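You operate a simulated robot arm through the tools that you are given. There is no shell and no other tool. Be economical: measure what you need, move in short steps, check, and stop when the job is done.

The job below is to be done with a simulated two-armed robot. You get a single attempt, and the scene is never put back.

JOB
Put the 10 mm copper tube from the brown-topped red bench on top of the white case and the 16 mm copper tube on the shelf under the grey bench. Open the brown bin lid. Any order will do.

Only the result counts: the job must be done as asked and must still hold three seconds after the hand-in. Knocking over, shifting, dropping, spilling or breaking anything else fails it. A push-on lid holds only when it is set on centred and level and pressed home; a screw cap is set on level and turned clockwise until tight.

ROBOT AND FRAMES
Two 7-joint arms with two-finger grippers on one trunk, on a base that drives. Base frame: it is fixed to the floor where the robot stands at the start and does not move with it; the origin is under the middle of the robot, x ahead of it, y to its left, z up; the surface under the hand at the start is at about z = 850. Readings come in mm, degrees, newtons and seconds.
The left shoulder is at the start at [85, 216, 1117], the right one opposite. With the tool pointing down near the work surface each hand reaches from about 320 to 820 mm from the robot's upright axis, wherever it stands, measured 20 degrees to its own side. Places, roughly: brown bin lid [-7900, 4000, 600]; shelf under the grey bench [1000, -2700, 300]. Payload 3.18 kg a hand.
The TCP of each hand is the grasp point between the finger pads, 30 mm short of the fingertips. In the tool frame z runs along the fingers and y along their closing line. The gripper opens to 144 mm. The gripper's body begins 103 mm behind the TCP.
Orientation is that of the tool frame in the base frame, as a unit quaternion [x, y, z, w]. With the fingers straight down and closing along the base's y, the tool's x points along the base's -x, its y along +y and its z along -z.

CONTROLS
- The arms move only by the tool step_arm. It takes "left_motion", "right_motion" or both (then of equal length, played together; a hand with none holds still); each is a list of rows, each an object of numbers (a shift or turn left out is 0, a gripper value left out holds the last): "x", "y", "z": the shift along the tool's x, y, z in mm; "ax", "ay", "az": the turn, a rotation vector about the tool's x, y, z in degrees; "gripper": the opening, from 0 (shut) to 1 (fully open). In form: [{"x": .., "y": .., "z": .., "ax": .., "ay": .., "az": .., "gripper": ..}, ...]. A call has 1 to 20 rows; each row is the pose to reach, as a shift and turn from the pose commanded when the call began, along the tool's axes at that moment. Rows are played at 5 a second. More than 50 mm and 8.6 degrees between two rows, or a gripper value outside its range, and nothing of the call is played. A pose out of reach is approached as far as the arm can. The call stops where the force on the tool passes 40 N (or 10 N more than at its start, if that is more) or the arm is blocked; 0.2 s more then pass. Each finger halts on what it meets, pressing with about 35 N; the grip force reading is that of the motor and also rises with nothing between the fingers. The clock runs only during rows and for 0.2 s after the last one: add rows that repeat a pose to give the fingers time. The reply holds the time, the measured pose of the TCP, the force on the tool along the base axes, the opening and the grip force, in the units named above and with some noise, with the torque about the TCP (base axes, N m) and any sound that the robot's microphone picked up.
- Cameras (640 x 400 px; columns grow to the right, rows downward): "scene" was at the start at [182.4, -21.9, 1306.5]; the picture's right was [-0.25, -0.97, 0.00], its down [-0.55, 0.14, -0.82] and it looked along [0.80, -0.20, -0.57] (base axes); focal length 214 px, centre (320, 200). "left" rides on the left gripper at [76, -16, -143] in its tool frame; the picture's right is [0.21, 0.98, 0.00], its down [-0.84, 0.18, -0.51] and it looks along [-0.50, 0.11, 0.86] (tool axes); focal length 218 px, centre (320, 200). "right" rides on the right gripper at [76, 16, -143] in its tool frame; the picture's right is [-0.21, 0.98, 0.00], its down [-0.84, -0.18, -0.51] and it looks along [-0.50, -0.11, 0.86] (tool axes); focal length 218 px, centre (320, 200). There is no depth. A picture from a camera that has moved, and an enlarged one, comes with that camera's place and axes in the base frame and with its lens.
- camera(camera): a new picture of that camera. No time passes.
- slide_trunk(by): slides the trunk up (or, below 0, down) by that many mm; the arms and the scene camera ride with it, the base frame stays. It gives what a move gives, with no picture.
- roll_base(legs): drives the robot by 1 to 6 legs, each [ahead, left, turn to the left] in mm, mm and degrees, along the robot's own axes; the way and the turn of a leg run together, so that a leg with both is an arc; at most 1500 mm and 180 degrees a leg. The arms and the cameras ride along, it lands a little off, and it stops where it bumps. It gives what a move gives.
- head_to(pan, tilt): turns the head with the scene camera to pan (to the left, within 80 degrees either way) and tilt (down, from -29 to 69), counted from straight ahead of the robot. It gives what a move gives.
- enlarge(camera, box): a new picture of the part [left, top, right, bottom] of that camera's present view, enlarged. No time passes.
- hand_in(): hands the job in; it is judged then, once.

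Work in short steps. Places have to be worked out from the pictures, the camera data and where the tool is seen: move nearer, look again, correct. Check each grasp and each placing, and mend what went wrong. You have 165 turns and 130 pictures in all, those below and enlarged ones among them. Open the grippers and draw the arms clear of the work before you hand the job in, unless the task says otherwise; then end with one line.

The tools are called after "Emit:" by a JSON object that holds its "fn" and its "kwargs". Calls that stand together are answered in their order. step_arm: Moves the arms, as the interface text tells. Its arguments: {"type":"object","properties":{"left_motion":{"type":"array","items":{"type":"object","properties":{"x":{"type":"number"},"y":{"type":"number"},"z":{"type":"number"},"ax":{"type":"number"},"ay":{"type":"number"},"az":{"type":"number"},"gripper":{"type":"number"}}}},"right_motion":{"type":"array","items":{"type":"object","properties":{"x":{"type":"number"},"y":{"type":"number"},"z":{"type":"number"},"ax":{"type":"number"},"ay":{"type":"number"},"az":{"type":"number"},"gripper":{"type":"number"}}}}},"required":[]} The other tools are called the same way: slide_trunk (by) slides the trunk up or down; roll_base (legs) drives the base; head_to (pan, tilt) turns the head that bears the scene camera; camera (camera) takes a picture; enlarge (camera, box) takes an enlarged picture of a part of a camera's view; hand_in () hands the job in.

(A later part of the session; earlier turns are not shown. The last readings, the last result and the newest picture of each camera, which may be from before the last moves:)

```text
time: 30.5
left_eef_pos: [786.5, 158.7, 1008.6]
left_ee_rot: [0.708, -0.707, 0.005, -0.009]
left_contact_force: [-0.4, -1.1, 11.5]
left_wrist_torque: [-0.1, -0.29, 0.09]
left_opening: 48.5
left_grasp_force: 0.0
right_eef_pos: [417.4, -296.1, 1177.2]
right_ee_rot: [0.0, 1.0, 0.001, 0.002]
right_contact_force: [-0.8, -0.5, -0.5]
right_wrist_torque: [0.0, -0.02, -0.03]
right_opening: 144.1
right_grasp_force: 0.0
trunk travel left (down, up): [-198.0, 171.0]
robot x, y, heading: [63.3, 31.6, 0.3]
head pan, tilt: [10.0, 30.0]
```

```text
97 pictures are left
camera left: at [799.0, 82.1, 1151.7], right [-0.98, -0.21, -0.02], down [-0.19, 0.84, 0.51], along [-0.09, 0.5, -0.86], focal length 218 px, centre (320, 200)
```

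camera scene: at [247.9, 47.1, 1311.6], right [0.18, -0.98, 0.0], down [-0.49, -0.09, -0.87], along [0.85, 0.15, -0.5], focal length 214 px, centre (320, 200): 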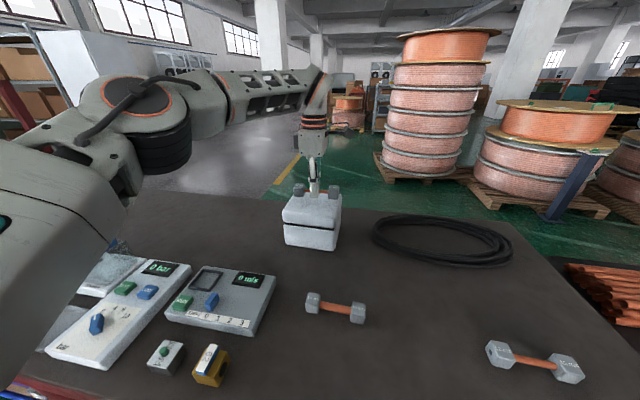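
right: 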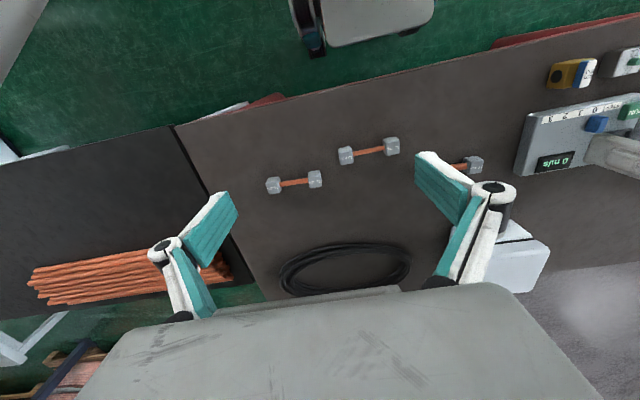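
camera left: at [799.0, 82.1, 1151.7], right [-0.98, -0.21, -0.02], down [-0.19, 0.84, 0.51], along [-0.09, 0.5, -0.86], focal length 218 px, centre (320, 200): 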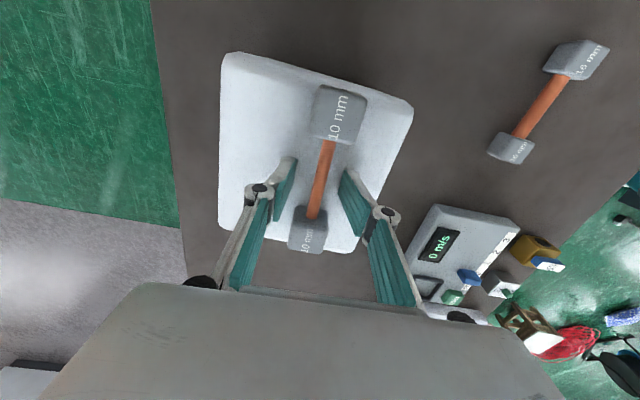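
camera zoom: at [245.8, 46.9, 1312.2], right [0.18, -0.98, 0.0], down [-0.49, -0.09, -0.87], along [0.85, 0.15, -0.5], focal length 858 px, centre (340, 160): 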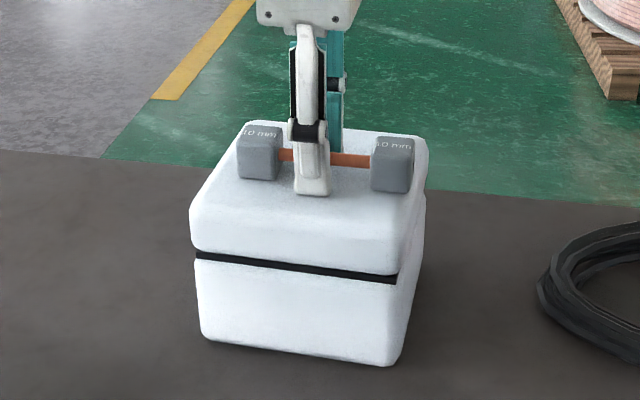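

The tube rests level on the lid, with its blocks at about y 105 and 207 inside the top's 85–238. I raise the hand straight up.

Emit:
{"fn": "step_arm", "kwargs": {"left_motion": [{"z": -5}, {"z": -20}, {"z": -50}, {"z": -90}, {"z": -120}, {"z": -120}]}}

Emit:
{"fn": "camera", "kwargs": {"camera": "left"}}

Emit:
{"fn": "camera", "kwargs": {"camera": "scene"}}

```text
time: 32.1
left_eef_pos: [787.4, 189.7, 1135.7]
left_ee_rot: [0.724, -0.689, 0.023, 0.006]
left_contact_force: [0.1, 0.1, -0.1]
left_wrist_torque: [-0.01, 0.01, 0.02]
left_opening: 50.3
left_grasp_force: 0.0
right_eef_pos: [419.9, -295.6, 1176.2]
right_ee_rot: [0.0, 1.0, 0.001, 0.001]
right_contact_force: [0.3, 0.8, 0.5]
right_wrist_torque: [-0.04, 0.0, 0.01]
right_opening: 143.8
right_grasp_force: 0.0
trunk travel left (down, up): [-198.0, 171.0]
robot x, y, heading: [61.9, 27.9, 0.1]
head pan, tilt: [10.0, 30.0]
stopped in row 6 (left hand): the arm was blocked; the commanded pose is now the measured one
```

```text
96 pictures are left
camera left: at [804.4, 119.6, 1283.6], right [-0.97, -0.26, -0.01], down [-0.23, 0.85, 0.47], along [-0.11, 0.45, -0.88], focal length 218 px, centre (320, 200)
```

left: 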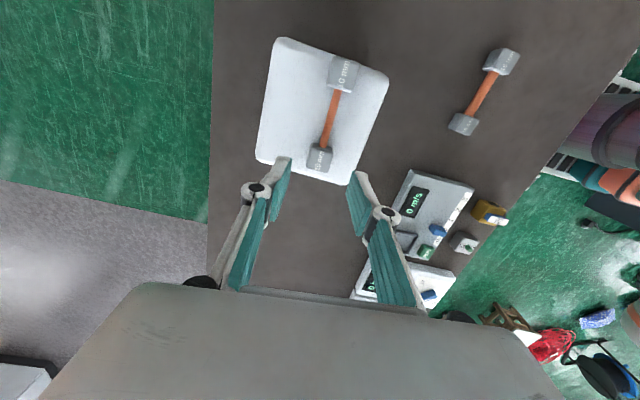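

```text
95 pictures are left
camera scene: at [247.5, 48.1, 1311.7], right [0.18, -0.98, 0.0], down [-0.49, -0.09, -0.87], along [0.85, 0.15, -0.5], focal length 214 px, centre (320, 200)
```

scene: 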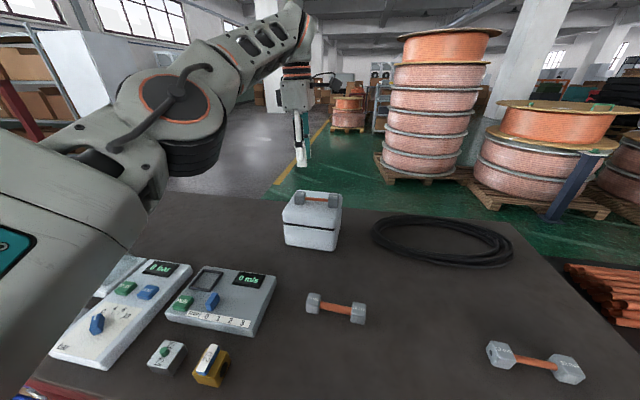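

The 10 mm tube is on the case. Before choosing the grasp for the 16 mm tube, I look toward the grey bench on the far right, and bring the left arm back to its neutral turn.

Emit:
{"fn": "head_to", "kwargs": {"pan": -65, "tilt": 15}}

Emit:
{"fn": "camera", "kwargs": {"camera": "scene"}}

Emit:
{"fn": "step_arm", "kwargs": {"left_motion": [{"y": 15, "az": 8}, {"y": 30, "az": 16}, {"y": 45, "az": 24}, {"y": 60, "az": 32}, {"y": 75, "az": 40}, {"y": 90, "az": 48}, {"y": 105, "az": 56}, {"y": 120, "az": 64}, {"y": 135, "az": 72}, {"y": 150, "az": 80}, {"y": 165, "az": 88}, {"y": 180, "az": 92}, {"y": 180, "az": 92}]}}

```text
time: 33.6
left_eef_pos: [788.9, 188.5, 1137.7]
left_ee_rot: [0.725, -0.688, 0.023, 0.007]
left_contact_force: [0.2, -0.1, 0.2]
left_wrist_torque: [-0.03, -0.01, -0.02]
left_opening: 50.3
left_grasp_force: 0.0
right_eef_pos: [420.7, -294.9, 1175.6]
right_ee_rot: [0.0, 1.0, 0.001, 0.001]
right_contact_force: [-0.3, -0.4, 0.2]
right_wrist_torque: [0.0, -0.03, 0.03]
right_opening: 143.8
right_grasp_force: 0.1
trunk travel left (down, up): [-198.0, 171.0]
robot x, y, heading: [60.0, 29.7, 0.0]
head pan, tilt: [-65.0, 15.0]
```

```text
94 pictures are left
camera scene: at [198.6, -53.3, 1335.9], right [-0.9, -0.43, 0.0], down [-0.11, 0.23, -0.97], along [0.41, -0.87, -0.26], focal length 214 px, centre (320, 200)
```

scene: 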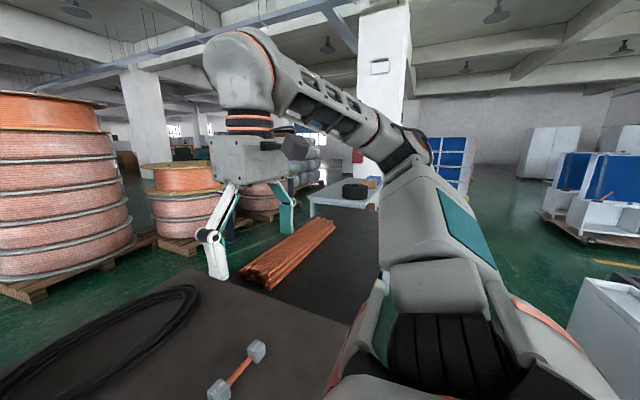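

```text
time: 36.4
left_eef_pos: [607.0, 173.6, 1132.3]
left_ee_rot: [-0.003, 1.0, -0.019, 0.011]
left_contact_force: [-0.4, -0.1, 0.2]
left_wrist_torque: [-0.02, 0.01, 0.01]
left_opening: 50.4
left_grasp_force: 0.0
right_eef_pos: [419.5, -296.1, 1175.7]
right_ee_rot: [0.0, 1.0, 0.001, 0.001]
right_contact_force: [1.3, 0.4, -0.8]
right_wrist_torque: [0.01, -0.01, 0.03]
right_opening: 144.0
right_grasp_force: 0.0
trunk travel left (down, up): [-198.0, 171.0]
robot x, y, heading: [58.4, 29.9, 0.0]
head pan, tilt: [-65.0, 15.0]
```

The grey bench appears at about (345,200), partly behind the right arm. I enlarge it.

Emit:
{"fn": "enlarge", "kwargs": {"camera": "scene", "box": [290, 165, 400, 235]}}

```text
5.71 times, centred on (345, 200) of scene
camera zoom: at [198.7, -53.4, 1335.8], right [-0.91, -0.43, 0.0], down [-0.11, 0.23, -0.97], along [0.41, -0.87, -0.26], focal length 1226 px, centre (177, 200)
```

zoom: 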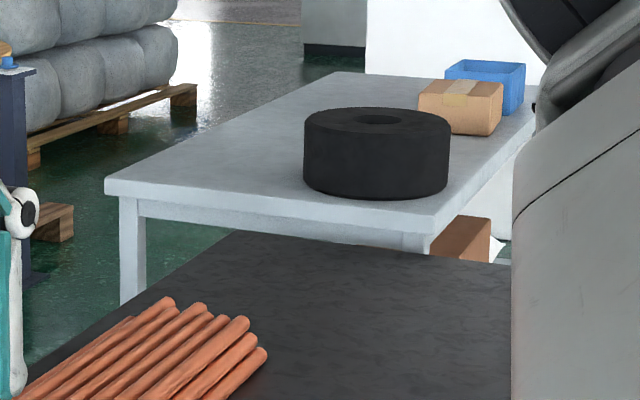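

The grey bench spans roughly x 661–1297, y −2060 to −3340, so I'll approach it from −x facing +x. I plan to grip the 16 mm tube end to end (closing along y) with the hand tilted forward 40°, so the same pose works under the bench. First I hover behind the tube to measure its length.

Emit:
{"fn": "step_arm", "kwargs": {"left_motion": [{"x": 35, "y": -26, "z": 20, "gripper": 1}, {"x": 70, "y": -52, "z": 40}, {"x": 105, "y": -78, "z": 60}, {"x": 137, "y": -105, "z": 80}, {"x": 137, "y": -105, "z": 80}]}}

Emit:
{"fn": "camera", "kwargs": {"camera": "left"}}

Emit:
{"fn": "enlarge", "kwargs": {"camera": "left", "box": [240, 80, 400, 180]}}

```text
time: 37.6
left_eef_pos: [474.9, 65.5, 1052.6]
left_ee_rot: [-0.003, 1.0, -0.018, 0.011]
left_contact_force: [0.0, -0.3, 0.1]
left_wrist_torque: [0.01, 0.01, 0.01]
left_opening: 144.0
left_grasp_force: 0.1
right_eef_pos: [420.4, -295.4, 1175.8]
right_ee_rot: [-0.001, 1.0, 0.001, 0.001]
right_contact_force: [-0.6, 0.4, 0.4]
right_wrist_torque: [-0.03, 0.03, -0.01]
right_opening: 144.1
right_grasp_force: 0.0
trunk travel left (down, up): [-198.0, 171.0]
robot x, y, heading: [61.0, 34.6, 0.2]
head pan, tilt: [-65.0, 15.0]
```

```text
92 pictures are left
camera left: at [395.1, 53.3, 1193.8], right [-0.22, 0.98, -0.04], down [0.83, 0.2, 0.52], along [0.52, 0.08, -0.85], focal length 218 px, centre (320, 200)
```

left: 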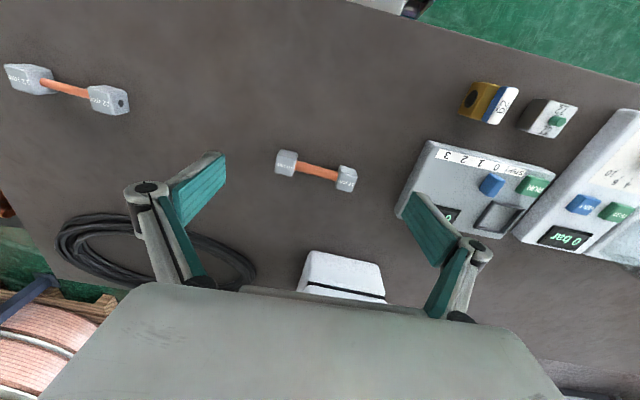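

```text
4.00 times, centred on (320, 130) of left
camera zoom: at [395.1, 53.3, 1193.8], right [-0.22, 0.98, -0.04], down [0.83, 0.2, 0.52], along [0.52, 0.08, -0.85], focal length 873 px, centre (320, 480)
```

zoom: 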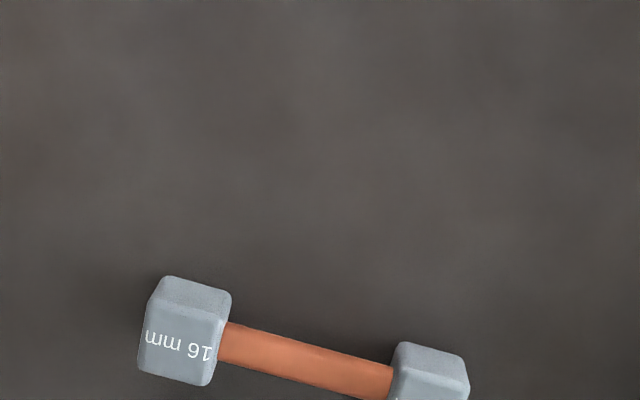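

Emit:
{"fn": "enlarge", "kwargs": {"camera": "left", "box": [256, 131, 376, 206]}}

```text
5.33 times, centred on (316, 168) of left
camera zoom: at [395.1, 53.3, 1193.8], right [-0.22, 0.98, -0.04], down [0.83, 0.2, 0.52], along [0.52, 0.08, -0.85], focal length 1164 px, centre (341, 368)
```

zoom: 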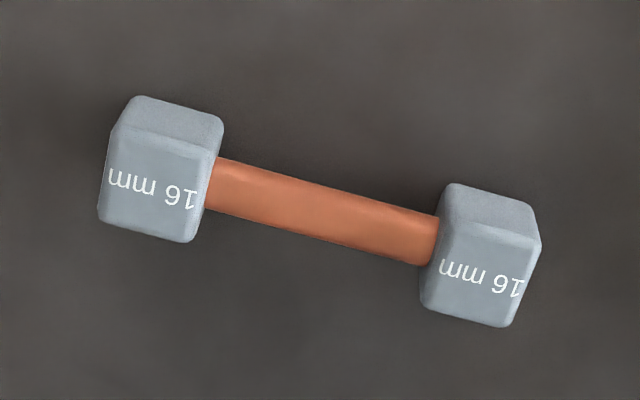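

Total length comes out about 126 mm (9 mm clearance a side), centre about (540,66), yawed 2.5°. I tilt the hand 40° forward while descending to a hover point behind and above it.

Emit:
{"fn": "step_arm", "kwargs": {"left_motion": [{"z": 20, "ax": -0.2, "ay": -7.7, "az": 0.7}, {"z": 40, "ax": -0.4, "ay": -15.4, "az": 1.4}, {"z": 60, "ax": -0.6, "ay": -23.1, "az": 2.0}, {"z": 80, "ax": -0.8, "ay": -30.8, "az": 2.7}, {"z": 100, "ax": -1.0, "ay": -38.5, "az": 3.4}, {"z": 100, "ax": -1.0, "ay": -38.5, "az": 3.4}]}}

Emit:
{"fn": "camera", "kwargs": {"camera": "left"}}

Emit:
{"fn": "head_to", "kwargs": {"pan": 5, "tilt": 45}}

Emit:
{"fn": "camera", "kwargs": {"camera": "scene"}}

```text
time: 39.0
left_eef_pos: [475.0, 63.9, 953.3]
left_ee_rot: [0.02, 0.94, -0.008, 0.341]
left_contact_force: [0.4, -0.1, 0.4]
left_wrist_torque: [-0.03, 0.0, -0.01]
left_opening: 144.2
left_grasp_force: 0.0
right_eef_pos: [420.3, -295.7, 1176.5]
right_ee_rot: [0.001, 1.0, 0.001, 0.001]
right_contact_force: [0.5, -0.3, 0.4]
right_wrist_torque: [0.0, 0.01, 0.01]
right_opening: 144.2
right_grasp_force: 0.1
trunk travel left (down, up): [-198.0, 171.0]
robot x, y, heading: [59.0, 31.3, 0.3]
head pan, tilt: [-65.0, 15.0]
```

```text
89 pictures are left
camera left: at [323.7, 53.1, 1014.6], right [-0.12, 0.98, -0.13], down [0.33, 0.17, 0.93], along [0.94, 0.07, -0.34], focal length 218 px, centre (320, 200)
```

left: 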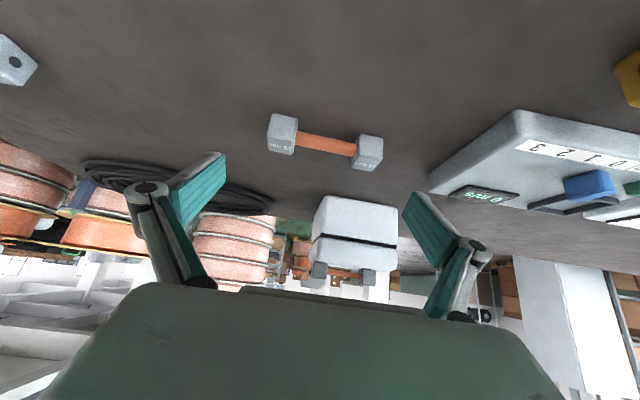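

```text
time: 40.4
left_eef_pos: [474.6, 62.2, 954.1]
left_ee_rot: [0.02, 0.94, -0.007, 0.34]
left_contact_force: [1.3, -0.3, 0.0]
left_wrist_torque: [0.0, 0.0, 0.02]
left_opening: 144.0
left_grasp_force: 0.0
right_eef_pos: [419.9, -297.1, 1175.2]
right_ee_rot: [0.0, 1.0, 0.002, 0.0]
right_contact_force: [-0.7, -0.8, -0.2]
right_wrist_torque: [0.0, 0.04, 0.02]
right_opening: 144.1
right_grasp_force: 0.0
trunk travel left (down, up): [-198.0, 171.0]
robot x, y, heading: [57.4, 33.6, -0.0]
head pan, tilt: [5.0, 45.0]
```

```text
88 pictures are left
camera scene: at [239.8, 38.4, 1289.1], right [0.09, -1.0, 0.0], down [-0.7, -0.06, -0.71], along [0.7, 0.06, -0.71], focal length 214 px, centre (320, 200)
```

scene: 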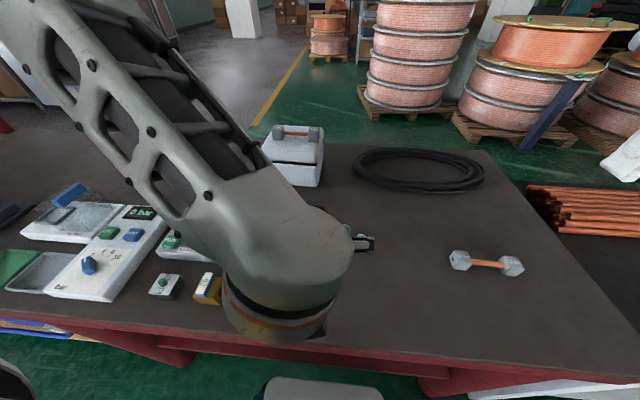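

From this view the tube centre is (537,66). I advance along the finger direction to 15 mm short, then check alignment of the fingers with the block ends.

Emit:
{"fn": "step_arm", "kwargs": {"left_motion": [{"x": 3, "y": 3, "z": 25}, {"x": 6, "y": 5, "z": 50}, {"x": 6, "y": 5, "z": 68}, {"x": 6, "y": 5, "z": 68}]}}

Emit:
{"fn": "camera", "kwargs": {"camera": "left"}}

Emit:
{"fn": "enlarge", "kwargs": {"camera": "scene", "box": [280, 180, 440, 280]}}

```text
time: 41.4
left_eef_pos: [514.4, 65.0, 897.9]
left_ee_rot: [0.02, 0.939, -0.008, 0.342]
left_contact_force: [-0.7, -0.1, 0.3]
left_wrist_torque: [-0.01, -0.01, 0.02]
left_opening: 143.8
left_grasp_force: 0.0
right_eef_pos: [418.8, -296.3, 1176.7]
right_ee_rot: [0.001, 1.0, 0.001, 0.001]
right_contact_force: [-0.5, 0.2, 0.0]
right_wrist_torque: [-0.04, -0.01, 0.01]
right_opening: 144.0
right_grasp_force: 0.0
trunk travel left (down, up): [-198.0, 171.0]
robot x, y, heading: [65.1, 26.0, 0.0]
head pan, tilt: [5.0, 45.0]
```

```text
87 pictures are left
camera left: at [364.6, 54.7, 957.7], right [-0.12, 0.98, -0.13], down [0.33, 0.17, 0.93], along [0.94, 0.07, -0.34], focal length 218 px, centre (320, 200)
```

left: 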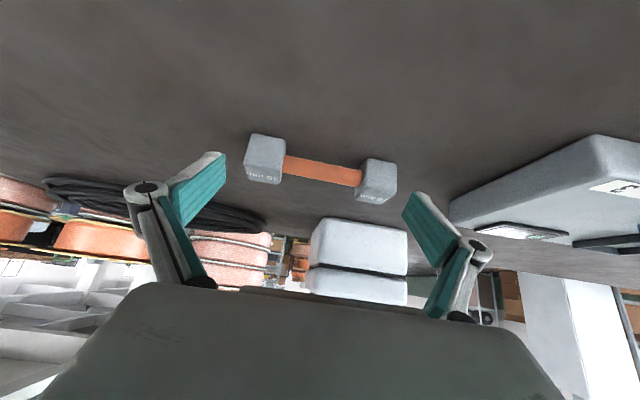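

```text
4.00 times, centred on (360, 230) of scene
camera zoom: at [239.6, 38.6, 1289.1], right [0.09, -1.0, 0.0], down [-0.7, -0.06, -0.71], along [0.7, 0.06, -0.71], focal length 858 px, centre (160, 80)
```

zoom: 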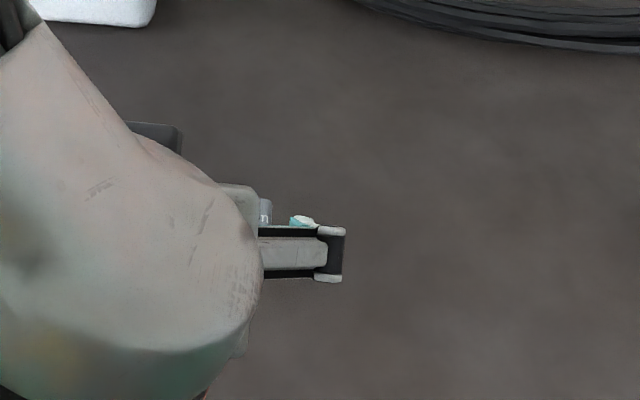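

The tube sits symmetrically between the fingertips, about 9 mm beyond the tips. I advance the last 19 mm with +2 mm in y.

Emit:
{"fn": "step_arm", "kwargs": {"left_motion": [{"x": 1, "y": 2, "z": 6}, {"x": 1, "y": 2, "z": 12}, {"x": 1, "y": 2, "z": 18}, {"x": 1, "y": 2, "z": 18}]}}

Emit:
{"fn": "camera", "kwargs": {"camera": "left"}}

```text
time: 42.4
left_eef_pos: [525.3, 67.6, 882.9]
left_ee_rot: [0.019, 0.94, -0.007, 0.341]
left_contact_force: [-1.1, -0.2, 0.3]
left_wrist_torque: [0.02, -0.02, -0.03]
left_opening: 144.2
left_grasp_force: 0.1
right_eef_pos: [420.3, -296.7, 1175.9]
right_ee_rot: [0.0, 1.0, 0.001, 0.001]
right_contact_force: [0.7, -0.6, -0.7]
right_wrist_torque: [0.01, 0.0, 0.02]
right_opening: 143.7
right_grasp_force: 0.1
trunk travel left (down, up): [-198.0, 171.0]
robot x, y, heading: [58.6, 30.2, 0.4]
head pan, tilt: [5.0, 45.0]
```

```text
85 pictures are left
camera left: at [373.9, 57.5, 943.8], right [-0.12, 0.98, -0.13], down [0.33, 0.17, 0.93], along [0.94, 0.07, -0.34], focal length 218 px, centre (320, 200)
```

left: 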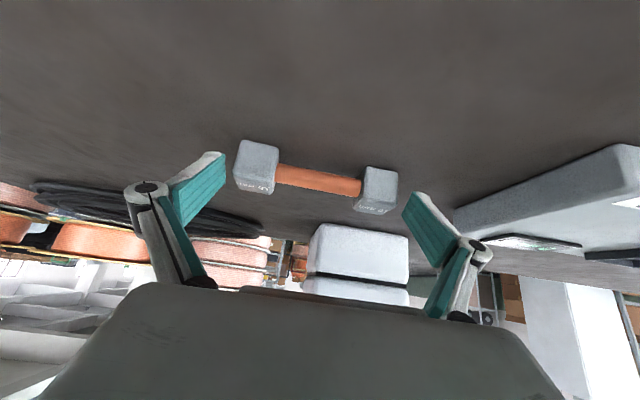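

No contact yet and the blocks lie between the pads. I close gradually.

Emit:
{"fn": "step_arm", "kwargs": {"left_motion": [{"gripper": 0.94}, {"gripper": 0.9}, {"gripper": 0.86}, {"gripper": 0.82}, {"gripper": 0.75}, {"gripper": 0.7}]}}

Emit:
{"fn": "camera", "kwargs": {"camera": "left"}}

```text
time: 43.8
left_eef_pos: [523.9, 66.5, 883.1]
left_ee_rot: [0.02, 0.94, -0.007, 0.341]
left_contact_force: [-0.8, -1.0, 3.8]
left_wrist_torque: [0.03, 0.03, 0.0]
left_opening: 129.0
left_grasp_force: 35.2
right_eef_pos: [419.6, -297.0, 1175.4]
right_ee_rot: [0.0, 1.0, 0.001, 0.0]
right_contact_force: [-0.2, -0.6, 0.2]
right_wrist_torque: [0.01, -0.01, 0.03]
right_opening: 144.1
right_grasp_force: 0.0
trunk travel left (down, up): [-198.0, 171.0]
robot x, y, heading: [63.2, 31.7, 0.1]
head pan, tilt: [5.0, 45.0]
```

```text
84 pictures are left
camera left: at [373.8, 57.3, 944.1], right [-0.12, 0.98, -0.13], down [0.33, 0.17, 0.93], along [0.94, 0.07, -0.34], focal length 218 px, centre (320, 200)
```

left: 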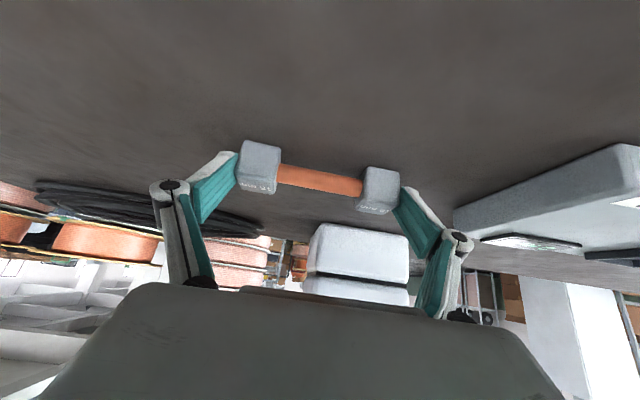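

Gripped: opening 129 mm with 35 N. I lift vertically and check.

Emit:
{"fn": "step_arm", "kwargs": {"left_motion": [{"x": -6, "z": -8}, {"x": -19, "z": -23}, {"x": -38, "z": -46}, {"x": -64, "z": -77}, {"x": -90, "z": -107}, {"x": -96, "z": -115}]}}

Emit:
{"fn": "camera", "kwargs": {"camera": "left"}}

```text
time: 45.2
left_eef_pos: [526.4, 67.4, 1032.8]
left_ee_rot: [0.02, 0.94, -0.008, 0.34]
left_contact_force: [-0.1, 0.2, -1.7]
left_wrist_torque: [0.03, 0.03, -0.01]
left_opening: 129.3
left_grasp_force: 34.8
right_eef_pos: [419.8, -296.9, 1175.3]
right_ee_rot: [0.0, 1.0, 0.001, 0.001]
right_contact_force: [0.4, 0.1, -0.7]
right_wrist_torque: [0.0, 0.0, 0.03]
right_opening: 144.1
right_grasp_force: 0.0
trunk travel left (down, up): [-198.0, 171.0]
robot x, y, heading: [59.5, 33.9, 0.4]
head pan, tilt: [5.0, 45.0]
```

```text
83 pictures are left
camera left: at [375.0, 58.4, 1093.6], right [-0.12, 0.98, -0.13], down [0.33, 0.17, 0.93], along [0.94, 0.07, -0.34], focal length 218 px, centre (320, 200)
```

left: 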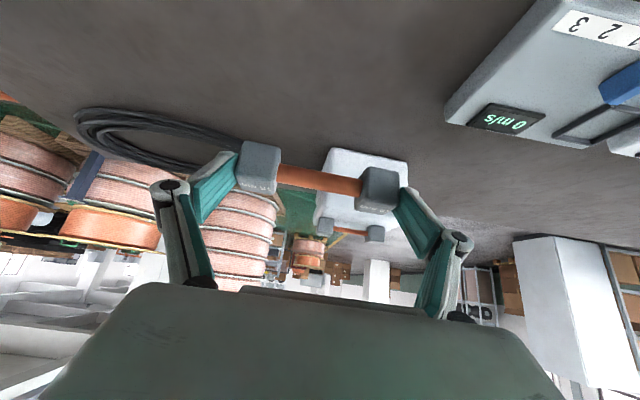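

Held securely. I tuck the hand up and back, then back the base off the bench and look toward the right.

Emit:
{"fn": "step_arm", "kwargs": {"left_motion": [{"x": 8, "z": -42}, {"x": 17, "z": -84}, {"x": 25, "z": -125}, {"x": 25, "z": -125}]}}

Emit:
{"fn": "roll_base", "kwargs": {"legs": [[-250, 0, 0]]}}

Emit:
{"fn": "head_to", "kwargs": {"pan": -80, "tilt": 20}}

Emit:
{"fn": "camera", "kwargs": {"camera": "scene"}}

```text
time: 46.4
left_eef_pos: [442.7, 96.7, 1090.8]
left_ee_rot: [-0.009, 0.947, 0.021, 0.321]
left_contact_force: [-0.5, -0.4, -1.3]
left_wrist_torque: [0.05, 0.01, 0.0]
left_opening: 129.2
left_grasp_force: 35.0
right_eef_pos: [418.4, -295.2, 1177.4]
right_ee_rot: [0.001, 1.0, 0.001, 0.003]
right_contact_force: [-0.7, 0.6, -0.7]
right_wrist_torque: [-0.01, -0.01, 0.0]
right_opening: 143.9
right_grasp_force: 0.0
trunk travel left (down, up): [-198.0, 171.0]
robot x, y, heading: [56.9, 28.2, 0.2]
head pan, tilt: [5.0, 45.0]
stopped in row 4 (left hand): the arm was blocked; the commanded pose is now the measured one
```

```text
time: 48.2
left_eef_pos: [188.5, 95.9, 1092.9]
left_ee_rot: [-0.012, 0.947, 0.019, 0.321]
left_contact_force: [-0.5, -0.8, 0.1]
left_wrist_torque: [-0.01, -0.02, -0.01]
left_opening: 129.5
left_grasp_force: 35.0
right_eef_pos: [165.9, -295.9, 1175.9]
right_ee_rot: [-0.001, 1.0, 0.001, 0.001]
right_contact_force: [-0.7, 0.0, -0.3]
right_wrist_torque: [0.03, -0.06, 0.02]
right_opening: 143.9
right_grasp_force: 0.0
trunk travel left (down, up): [-198.0, 171.0]
robot x, y, heading: [-196.7, 31.0, 0.3]
head pan, tilt: [5.0, 45.0]
```

```text
time: 49.8
left_eef_pos: [190.9, 95.4, 1093.5]
left_ee_rot: [-0.017, 0.947, 0.02, 0.32]
left_contact_force: [0.8, -0.3, -1.7]
left_wrist_torque: [0.01, 0.01, 0.0]
left_opening: 129.2
left_grasp_force: 34.5
right_eef_pos: [166.1, -296.7, 1176.3]
right_ee_rot: [-0.002, 1.0, 0.001, 0.001]
right_contact_force: [-0.8, -0.4, 0.9]
right_wrist_torque: [-0.01, 0.01, -0.02]
right_opening: 143.8
right_grasp_force: 0.0
trunk travel left (down, up): [-198.0, 171.0]
robot x, y, heading: [-194.0, 29.6, 0.3]
head pan, tilt: [-80.0, 20.0]
```

```text
82 pictures are left
camera scene: at [-4.8, 10.2, 1324.6], right [-0.22, -0.98, 0.0], down [-0.36, 0.08, -0.93], along [0.91, -0.2, -0.37], focal length 214 px, centre (320, 200)
```

scene: 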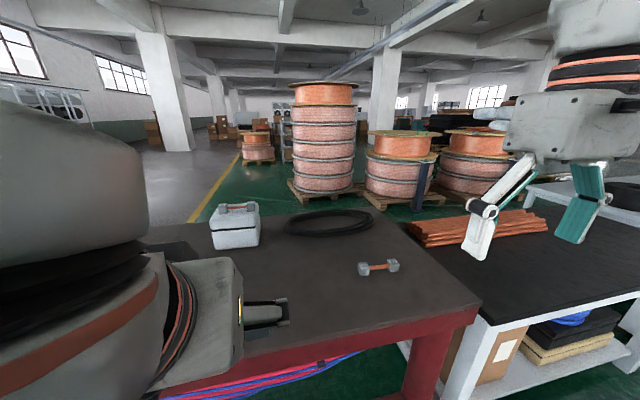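

Emit:
{"fn": "camera", "kwargs": {"camera": "scene"}}

Emit:
{"fn": "camera", "kwargs": {"camera": "left"}}

```text
81 pictures are left
camera scene: at [-4.8, 10.2, 1324.6], right [-0.22, -0.98, 0.0], down [-0.36, 0.08, -0.93], along [0.91, -0.2, -0.37], focal length 214 px, centre (320, 200)
```

scene: 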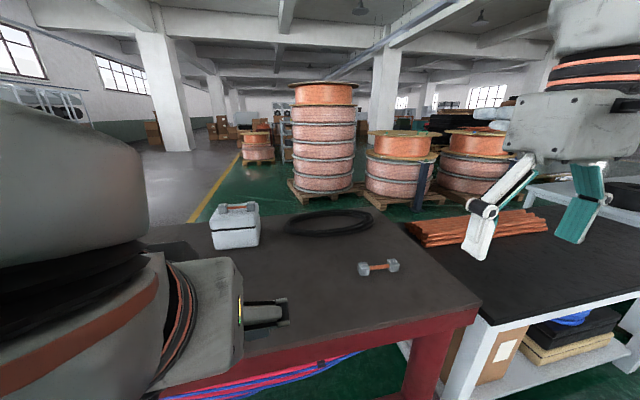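

```text
80 pictures are left
camera left: at [44.7, 71.6, 1159.7], right [-0.21, 0.97, -0.1], down [0.35, 0.17, 0.92], along [0.91, 0.15, -0.38], focal length 218 px, centre (320, 200)
```

left: 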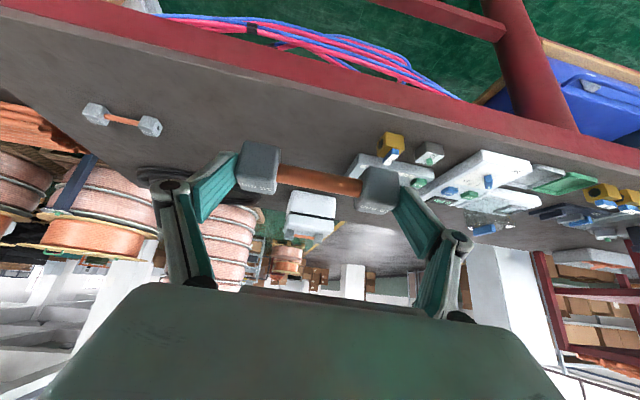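

The picture axes don't match pan −80, so I repeat the head command with a smaller pan.

Emit:
{"fn": "head_to", "kwargs": {"pan": -60, "tilt": 25}}

Emit:
{"fn": "camera", "kwargs": {"camera": "scene"}}

```text
time: 50.7
left_eef_pos: [190.2, 98.3, 1090.4]
left_ee_rot: [-0.014, 0.947, 0.022, 0.319]
left_contact_force: [-0.1, -0.2, -1.6]
left_wrist_torque: [0.02, 0.01, -0.01]
left_opening: 129.4
left_grasp_force: 34.9
right_eef_pos: [166.9, -295.8, 1175.1]
right_ee_rot: [-0.003, 1.0, 0.002, 0.0]
right_contact_force: [0.6, 0.0, -0.1]
right_wrist_torque: [-0.01, 0.04, -0.01]
right_opening: 144.2
right_grasp_force: 0.1
trunk travel left (down, up): [-198.0, 171.0]
robot x, y, heading: [-192.8, 28.6, 0.4]
head pan, tilt: [-60.0, 25.0]
```

```text
79 pictures are left
camera scene: at [-5.1, 10.1, 1322.4], right [-0.22, -0.98, 0.0], down [-0.39, 0.09, -0.92], along [0.9, -0.2, -0.39], focal length 214 px, centre (320, 200)
```

scene: 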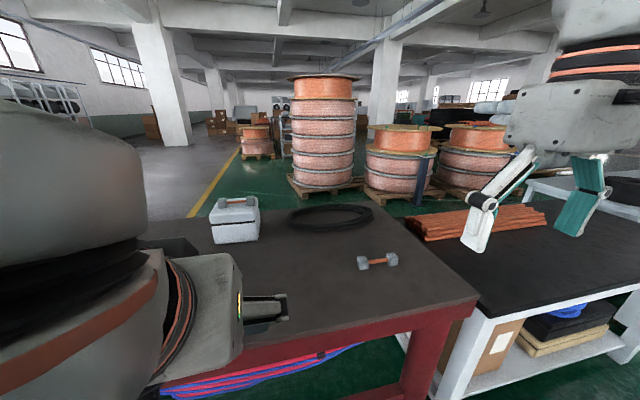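

The left wrist seems to be crowding the head. I push the left hand forward and left a bit, then retry.

Emit:
{"fn": "step_arm", "kwargs": {"left_motion": [{"x": -20, "y": 10, "z": 16}, {"x": -42, "y": 25, "z": 32}, {"x": -64, "y": 40, "z": 48}, {"x": -80, "y": 60, "z": 60}, {"x": -80, "y": 60, "z": 60}]}}

Emit:
{"fn": "head_to", "kwargs": {"pan": -70, "tilt": 25}}

Emit:
{"fn": "camera", "kwargs": {"camera": "scene"}}

```text
time: 51.9
left_eef_pos: [288.1, 158.6, 1097.7]
left_ee_rot: [-0.011, 0.947, 0.019, 0.321]
left_contact_force: [0.1, -0.5, -1.3]
left_wrist_torque: [0.02, 0.05, 0.0]
left_opening: 129.3
left_grasp_force: 35.1
right_eef_pos: [167.0, -296.8, 1175.4]
right_ee_rot: [-0.002, 1.0, 0.001, 0.001]
right_contact_force: [-0.3, -0.4, -0.4]
right_wrist_torque: [0.05, -0.03, 0.02]
right_opening: 144.0
right_grasp_force: 0.1
trunk travel left (down, up): [-198.0, 171.0]
robot x, y, heading: [-194.8, 27.1, 0.2]
head pan, tilt: [-60.0, 25.0]
```

```text
time: 52.6
left_eef_pos: [287.5, 159.0, 1097.0]
left_ee_rot: [-0.012, 0.947, 0.019, 0.321]
left_contact_force: [0.4, 0.1, -0.9]
left_wrist_torque: [0.0, 0.03, -0.02]
left_opening: 129.2
left_grasp_force: 34.6
right_eef_pos: [167.4, -297.0, 1174.9]
right_ee_rot: [-0.001, 1.0, 0.001, 0.001]
right_contact_force: [-0.9, -0.2, 0.7]
right_wrist_torque: [0.02, -0.03, 0.0]
right_opening: 144.0
right_grasp_force: 0.0
trunk travel left (down, up): [-198.0, 171.0]
robot x, y, heading: [-199.1, 29.1, 0.7]
head pan, tilt: [-70.0, 25.0]
```

```text
78 pictures are left
camera scene: at [-63.3, -56.0, 1319.6], right [-0.94, -0.35, 0.0], down [-0.15, 0.4, -0.91], along [0.32, -0.85, -0.42], focal length 214 px, centre (320, 200)
```

scene: 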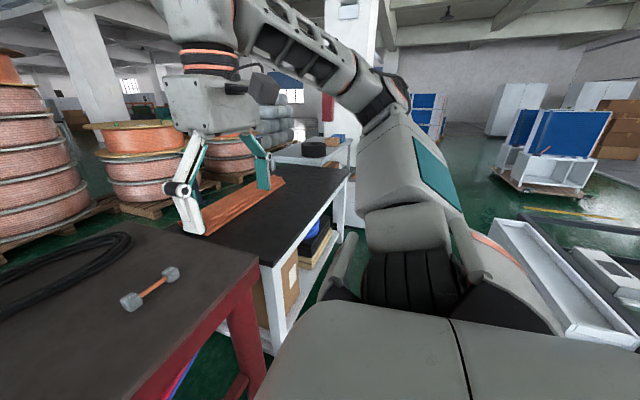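

There's a white-framed table on the right behind me, so I need the aisle width. I look further down and right.

Emit:
{"fn": "head_to", "kwargs": {"pan": -80, "tilt": 40}}

Emit:
{"fn": "camera", "kwargs": {"camera": "scene"}}

Emit:
{"fn": "camera", "kwargs": {"camera": "right"}}

```text
time: 53.4
left_eef_pos: [289.0, 159.3, 1097.7]
left_ee_rot: [-0.012, 0.947, 0.018, 0.321]
left_contact_force: [-0.1, -0.8, -0.9]
left_wrist_torque: [-0.04, 0.02, -0.02]
left_opening: 129.1
left_grasp_force: 34.6
right_eef_pos: [166.9, -296.0, 1176.7]
right_ee_rot: [-0.001, 1.0, 0.001, 0.001]
right_contact_force: [0.0, -0.4, 0.2]
right_wrist_torque: [-0.04, -0.03, 0.02]
right_opening: 144.2
right_grasp_force: 0.0
trunk travel left (down, up): [-198.0, 171.0]
robot x, y, heading: [-196.4, 31.2, 0.1]
head pan, tilt: [-80.0, 40.0]
```

```text
77 pictures are left
camera scene: at [-80.1, -53.2, 1296.4], right [-0.98, -0.18, 0.0], down [-0.12, 0.63, -0.77], along [0.14, -0.75, -0.64], focal length 214 px, centre (320, 200)
```

scene: 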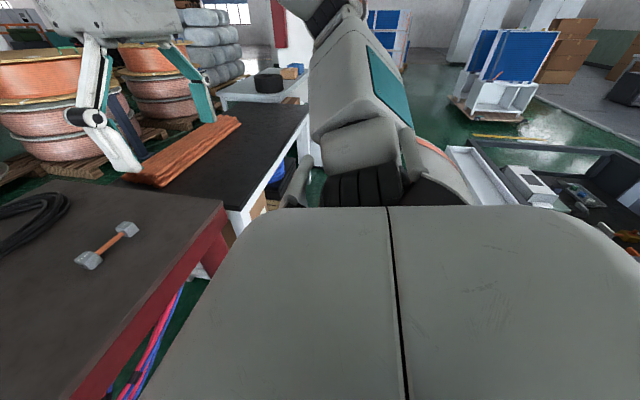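

```text
76 pictures are left
camera right: at [89.3, -280.5, 1318.1], right [0.2, 0.98, 0.0], down [0.84, -0.18, 0.51], along [0.5, -0.1, -0.86], focal length 218 px, centre (320, 200)
```

right: 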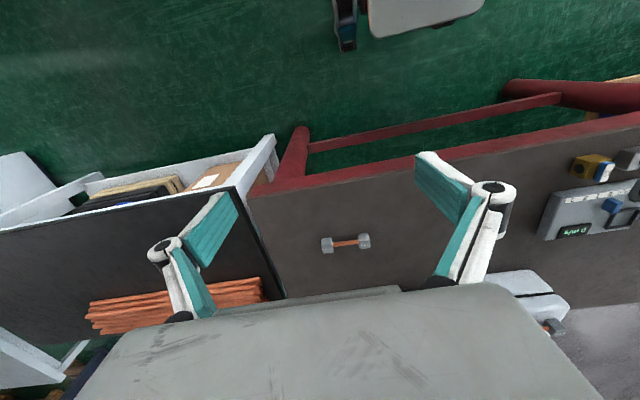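

I'll turn in place to face right (−y); the hands are well above everything on the bench. Then I can see the aisle ahead.

Emit:
{"fn": "roll_base", "kwargs": {"legs": [[0, 0, -90]]}}

Emit:
{"fn": "head_to", "kwargs": {"pan": 0, "tilt": 25}}

Emit:
{"fn": "camera", "kwargs": {"camera": "scene"}}

```text
time: 57.7
left_eef_pos: [-84.3, -456.1, 1097.4]
left_ee_rot: [0.675, 0.664, -0.219, 0.236]
left_contact_force: [0.1, -0.3, -1.8]
left_wrist_torque: [0.02, 0.0, 0.0]
left_opening: 129.3
left_grasp_force: 35.6
right_eef_pos: [-534.9, -316.7, 1174.5]
right_ee_rot: [0.719, 0.695, 0.0, 0.002]
right_contact_force: [0.0, 0.2, -0.4]
right_wrist_torque: [-0.01, 0.0, 0.01]
right_opening: 144.1
right_grasp_force: 0.1
trunk travel left (down, up): [-198.0, 171.0]
robot x, y, heading: [-197.9, 31.3, -92.4]
head pan, tilt: [-80.0, 40.0]
```

```text
time: 59.2
left_eef_pos: [-83.3, -456.2, 1097.3]
left_ee_rot: [0.675, 0.665, -0.218, 0.236]
left_contact_force: [-0.1, 0.2, -1.5]
left_wrist_torque: [0.01, 0.02, 0.0]
left_opening: 129.5
left_grasp_force: 35.0
right_eef_pos: [-534.5, -318.0, 1176.0]
right_ee_rot: [0.719, 0.695, 0.001, 0.001]
right_contact_force: [-0.7, 0.1, 0.0]
right_wrist_torque: [0.0, -0.01, -0.03]
right_opening: 144.0
right_grasp_force: 0.1
trunk travel left (down, up): [-198.0, 171.0]
robot x, y, heading: [-194.6, 32.3, -91.9]
head pan, tilt: [0.0, 25.0]
```

```text
75 pictures are left
camera scene: at [-199.1, -159.6, 1319.6], right [-1.0, 0.03, 0.0], down [0.01, 0.42, -0.91], along [-0.03, -0.91, -0.42], focal length 214 px, centre (320, 200)
```

scene: 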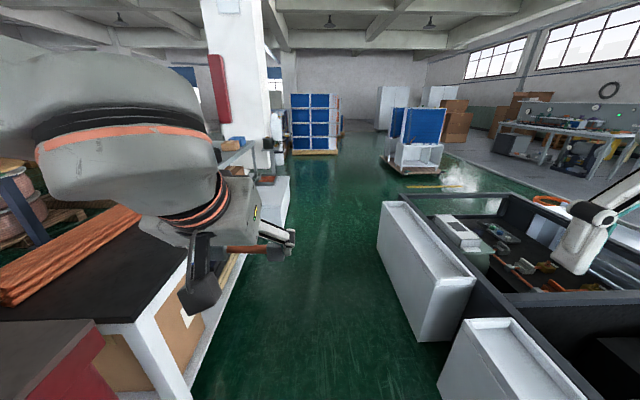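

The aisle is clear from x≈−835 (white cabinets) to x≈230 (black bench). I enlarge the part near the grey bench for obstacles.

Emit:
{"fn": "enlarge", "kwargs": {"camera": "scene", "box": [200, 110, 360, 260]}}

```text
2.67 times, centred on (280, 185) of scene
camera zoom: at [-199.1, -159.6, 1319.6], right [-1.0, 0.03, 0.0], down [0.01, 0.42, -0.91], along [-0.03, -0.91, -0.42], focal length 572 px, centre (427, 240)
```

zoom: 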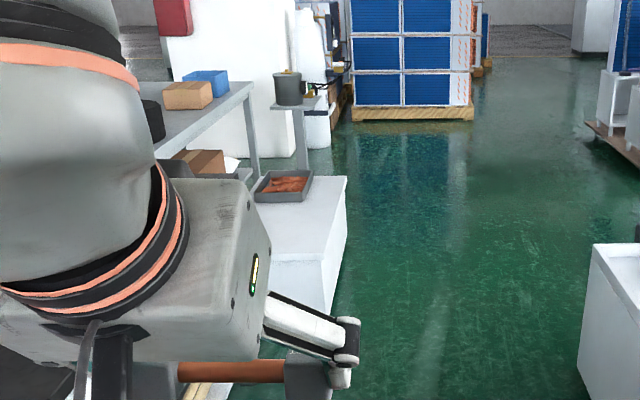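

A low white cabinet with a tray stands in front of the grey bench. I drive down the aisle partway and look at the bench from there.

Emit:
{"fn": "roll_base", "kwargs": {"legs": [[900, -60, 2]]}}

Emit:
{"fn": "head_to", "kwargs": {"pan": 40, "tilt": 25}}

Emit:
{"fn": "camera", "kwargs": {"camera": "scene"}}

Emit:
{"fn": "camera", "kwargs": {"camera": "left"}}

```text
time: 64.0
left_eef_pos: [-153.6, -1353.3, 1096.6]
left_ee_rot: [0.667, 0.672, -0.216, 0.239]
left_contact_force: [0.6, -0.5, -0.4]
left_wrist_torque: [0.0, 0.03, -0.01]
left_opening: 129.2
left_grasp_force: 35.1
right_eef_pos: [-606.6, -1226.0, 1175.4]
right_ee_rot: [0.712, 0.702, 0.0, 0.001]
right_contact_force: [0.7, 0.4, 0.3]
right_wrist_torque: [-0.01, -0.05, 0.04]
right_opening: 144.0
right_grasp_force: 0.1
trunk travel left (down, up): [-198.0, 171.0]
robot x, y, heading: [-271.8, -868.1, -90.4]
head pan, tilt: [0.0, 25.0]
```

```text
time: 65.0
left_eef_pos: [-152.5, -1353.5, 1096.4]
left_ee_rot: [0.666, 0.672, -0.216, 0.239]
left_contact_force: [0.2, -0.2, -1.2]
left_wrist_torque: [0.05, 0.01, -0.01]
left_opening: 129.4
left_grasp_force: 34.6
right_eef_pos: [-607.0, -1224.1, 1176.0]
right_ee_rot: [0.712, 0.703, 0.0, 0.001]
right_contact_force: [0.3, 0.1, -1.3]
right_wrist_torque: [-0.01, 0.0, 0.0]
right_opening: 143.6
right_grasp_force: 0.0
trunk travel left (down, up): [-198.0, 171.0]
robot x, y, heading: [-272.6, -869.6, -90.7]
head pan, tilt: [40.0, 25.0]
```

```text
73 pictures are left
camera scene: at [-215.8, -1038.5, 1319.6], right [-0.77, -0.63, 0.0], down [-0.27, 0.33, -0.91], along [0.57, -0.7, -0.42], focal length 214 px, centre (320, 200)
```

scene: 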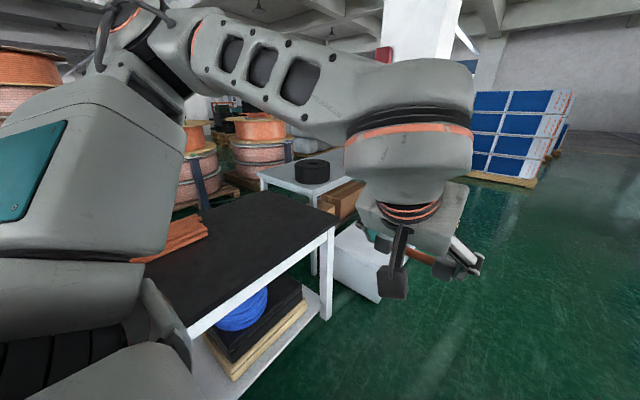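

```text
72 pictures are left
camera left: at [-173.8, -1206.2, 1163.6], right [0.98, 0.18, -0.1], down [0.16, -0.36, 0.92], along [0.13, -0.92, -0.38], focal length 218 px, centre (320, 200)
```

left: 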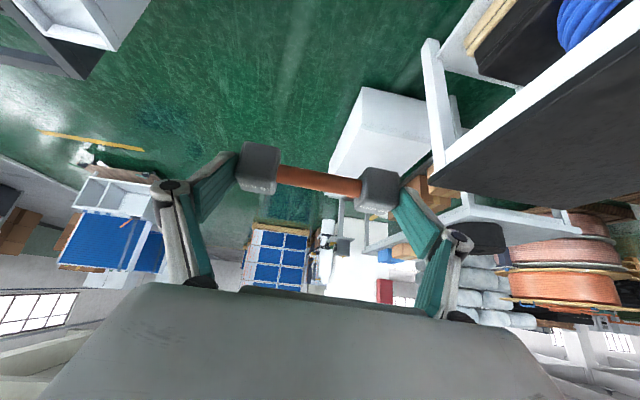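

Emit:
{"fn": "roll_base", "kwargs": {"legs": [[700, -80, 0]]}}

Emit:
{"fn": "head_to", "kwargs": {"pan": 65, "tilt": 25}}

Emit:
{"fn": "camera", "kwargs": {"camera": "scene"}}

Emit:
{"fn": "camera", "kwargs": {"camera": "left"}}

```text
time: 68.8
left_eef_pos: [-237.8, -2023.8, 1097.2]
left_ee_rot: [0.666, 0.673, -0.215, 0.239]
left_contact_force: [0.4, -0.4, -0.7]
left_wrist_torque: [0.03, 0.01, 0.01]
left_opening: 129.2
left_grasp_force: 35.8
right_eef_pos: [-692.8, -1898.6, 1175.6]
right_ee_rot: [0.71, 0.704, 0.0, 0.001]
right_contact_force: [0.0, -0.5, 0.2]
right_wrist_torque: [0.0, 0.0, 0.03]
right_opening: 143.8
right_grasp_force: 0.0
trunk travel left (down, up): [-198.0, 171.0]
robot x, y, heading: [-363.4, -1542.0, -90.2]
head pan, tilt: [40.0, 25.0]
```

```text
time: 69.7
left_eef_pos: [-237.9, -2024.8, 1097.1]
left_ee_rot: [0.665, 0.674, -0.215, 0.239]
left_contact_force: [-0.3, 0.4, -1.3]
left_wrist_torque: [0.0, 0.01, -0.04]
left_opening: 129.2
left_grasp_force: 34.7
right_eef_pos: [-692.4, -1897.9, 1176.0]
right_ee_rot: [0.711, 0.704, 0.0, 0.002]
right_contact_force: [-1.3, 0.2, -0.4]
right_wrist_torque: [-0.02, 0.01, -0.01]
right_opening: 143.9
right_grasp_force: 0.0
trunk travel left (down, up): [-198.0, 171.0]
robot x, y, heading: [-362.2, -1538.0, -90.4]
head pan, tilt: [65.0, 25.0]
```

```text
71 pictures are left
camera scene: at [-277.5, -1678.8, 1319.6], right [-0.43, -0.9, 0.0], down [-0.38, 0.18, -0.91], along [0.82, -0.39, -0.42], focal length 214 px, centre (320, 200)
```

scene: 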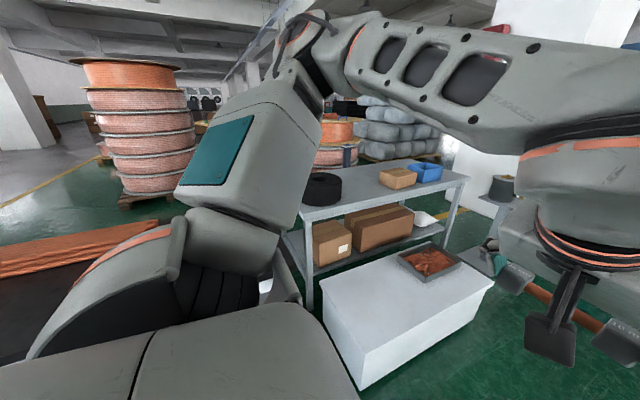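

```text
70 pictures are left
camera left: at [-259.4, -1877.7, 1163.6], right [0.98, 0.19, -0.1], down [0.16, -0.36, 0.92], along [0.14, -0.92, -0.38], focal length 218 px, centre (320, 200)
```

left: 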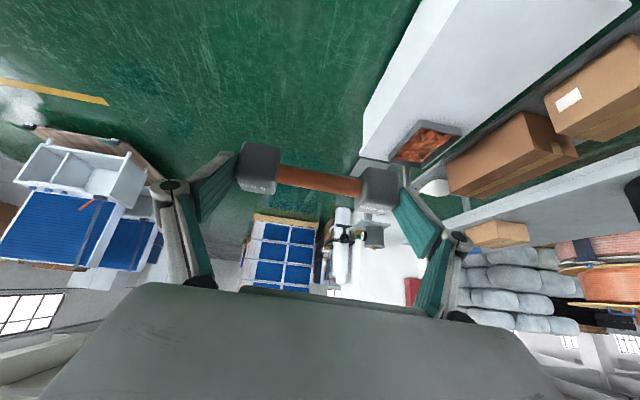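

The bench shelf is now visible with boxes on it, and a low white chest stands in front. I enlarge for geometry.

Emit:
{"fn": "enlarge", "kwargs": {"camera": "scene", "box": [270, 140, 530, 390]}}

Emit:
{"fn": "enlarge", "kwargs": {"camera": "scene", "box": [290, 160, 490, 285]}}

```text
1.60 times, centred on (400, 265) of scene
camera zoom: at [-277.5, -1678.8, 1319.6], right [-0.43, -0.9, 0.0], down [-0.38, 0.18, -0.91], along [0.82, -0.39, -0.42], focal length 343 px, centre (192, 96)
```

zoom: 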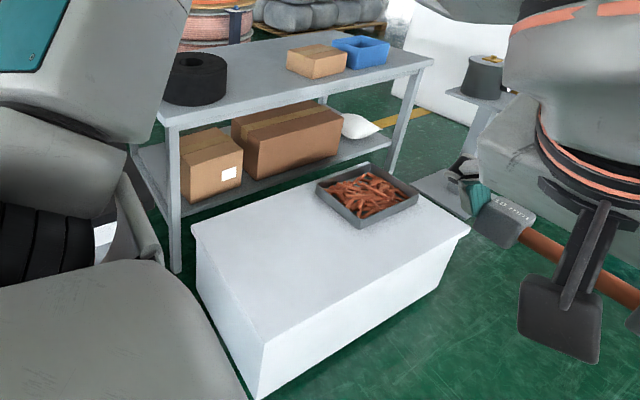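

```text
3.20 times, centred on (390, 222) of scene
camera zoom: at [-277.5, -1678.8, 1319.6], right [-0.43, -0.9, 0.0], down [-0.38, 0.18, -0.91], along [0.82, -0.39, -0.42], focal length 686 px, centre (96, 128)
```

zoom: 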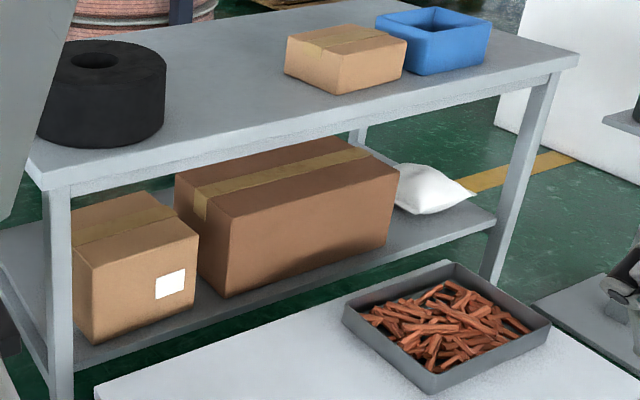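

The chest spans about x 158–627, y −2120 to −3080, z≈280, blocking most of the bench front. The free shelf stretch is around (750, −3000…−3330, 300), beside the large box. I drive further along the aisle to inspect the floor beyond the chest.

Emit:
{"fn": "roll_base", "kwargs": {"legs": [[1300, 0, 0]]}}

Emit:
{"fn": "camera", "kwargs": {"camera": "scene"}}

Emit:
{"fn": "camera", "kwargs": {"camera": "left"}}

```text
time: 76.2
left_eef_pos: [-231.4, -3321.2, 1096.2]
left_ee_rot: [0.66, 0.679, -0.213, 0.241]
left_contact_force: [-0.1, -0.1, -0.8]
left_wrist_torque: [0.01, 0.01, -0.01]
left_opening: 129.3
left_grasp_force: 35.1
right_eef_pos: [-687.4, -3201.3, 1175.9]
right_ee_rot: [0.706, 0.709, 0.0, 0.001]
right_contact_force: [0.3, 0.0, -0.6]
right_wrist_torque: [-0.04, 0.0, 0.0]
right_opening: 144.0
right_grasp_force: 0.1
trunk travel left (down, up): [-198.0, 171.0]
robot x, y, heading: [-361.1, -2837.5, -89.6]
head pan, tilt: [65.0, 25.0]
```

```text
67 pictures are left
camera scene: at [-275.7, -2976.6, 1319.6], right [-0.42, -0.91, 0.0], down [-0.38, 0.18, -0.91], along [0.82, -0.38, -0.42], focal length 214 px, centre (320, 200)
```

scene: 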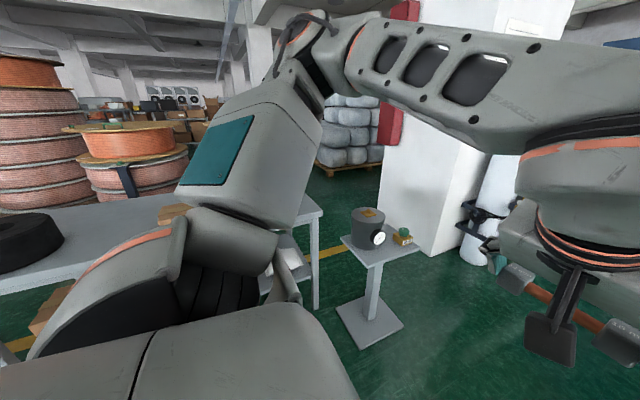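

```text
66 pictures are left
camera left: at [-254.8, -3175.3, 1163.6], right [0.97, 0.2, -0.1], down [0.17, -0.35, 0.92], along [0.15, -0.91, -0.38], focal length 218 px, centre (320, 200)
```

left: 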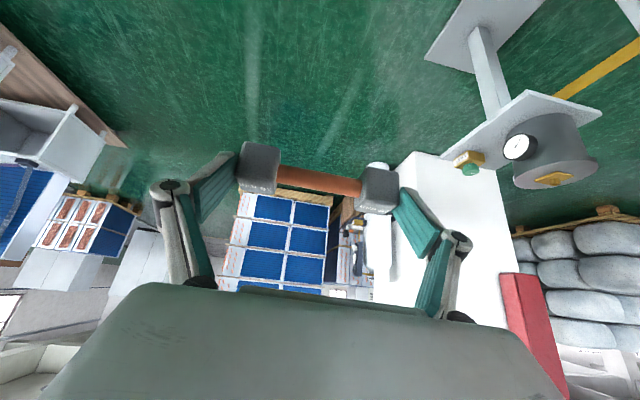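

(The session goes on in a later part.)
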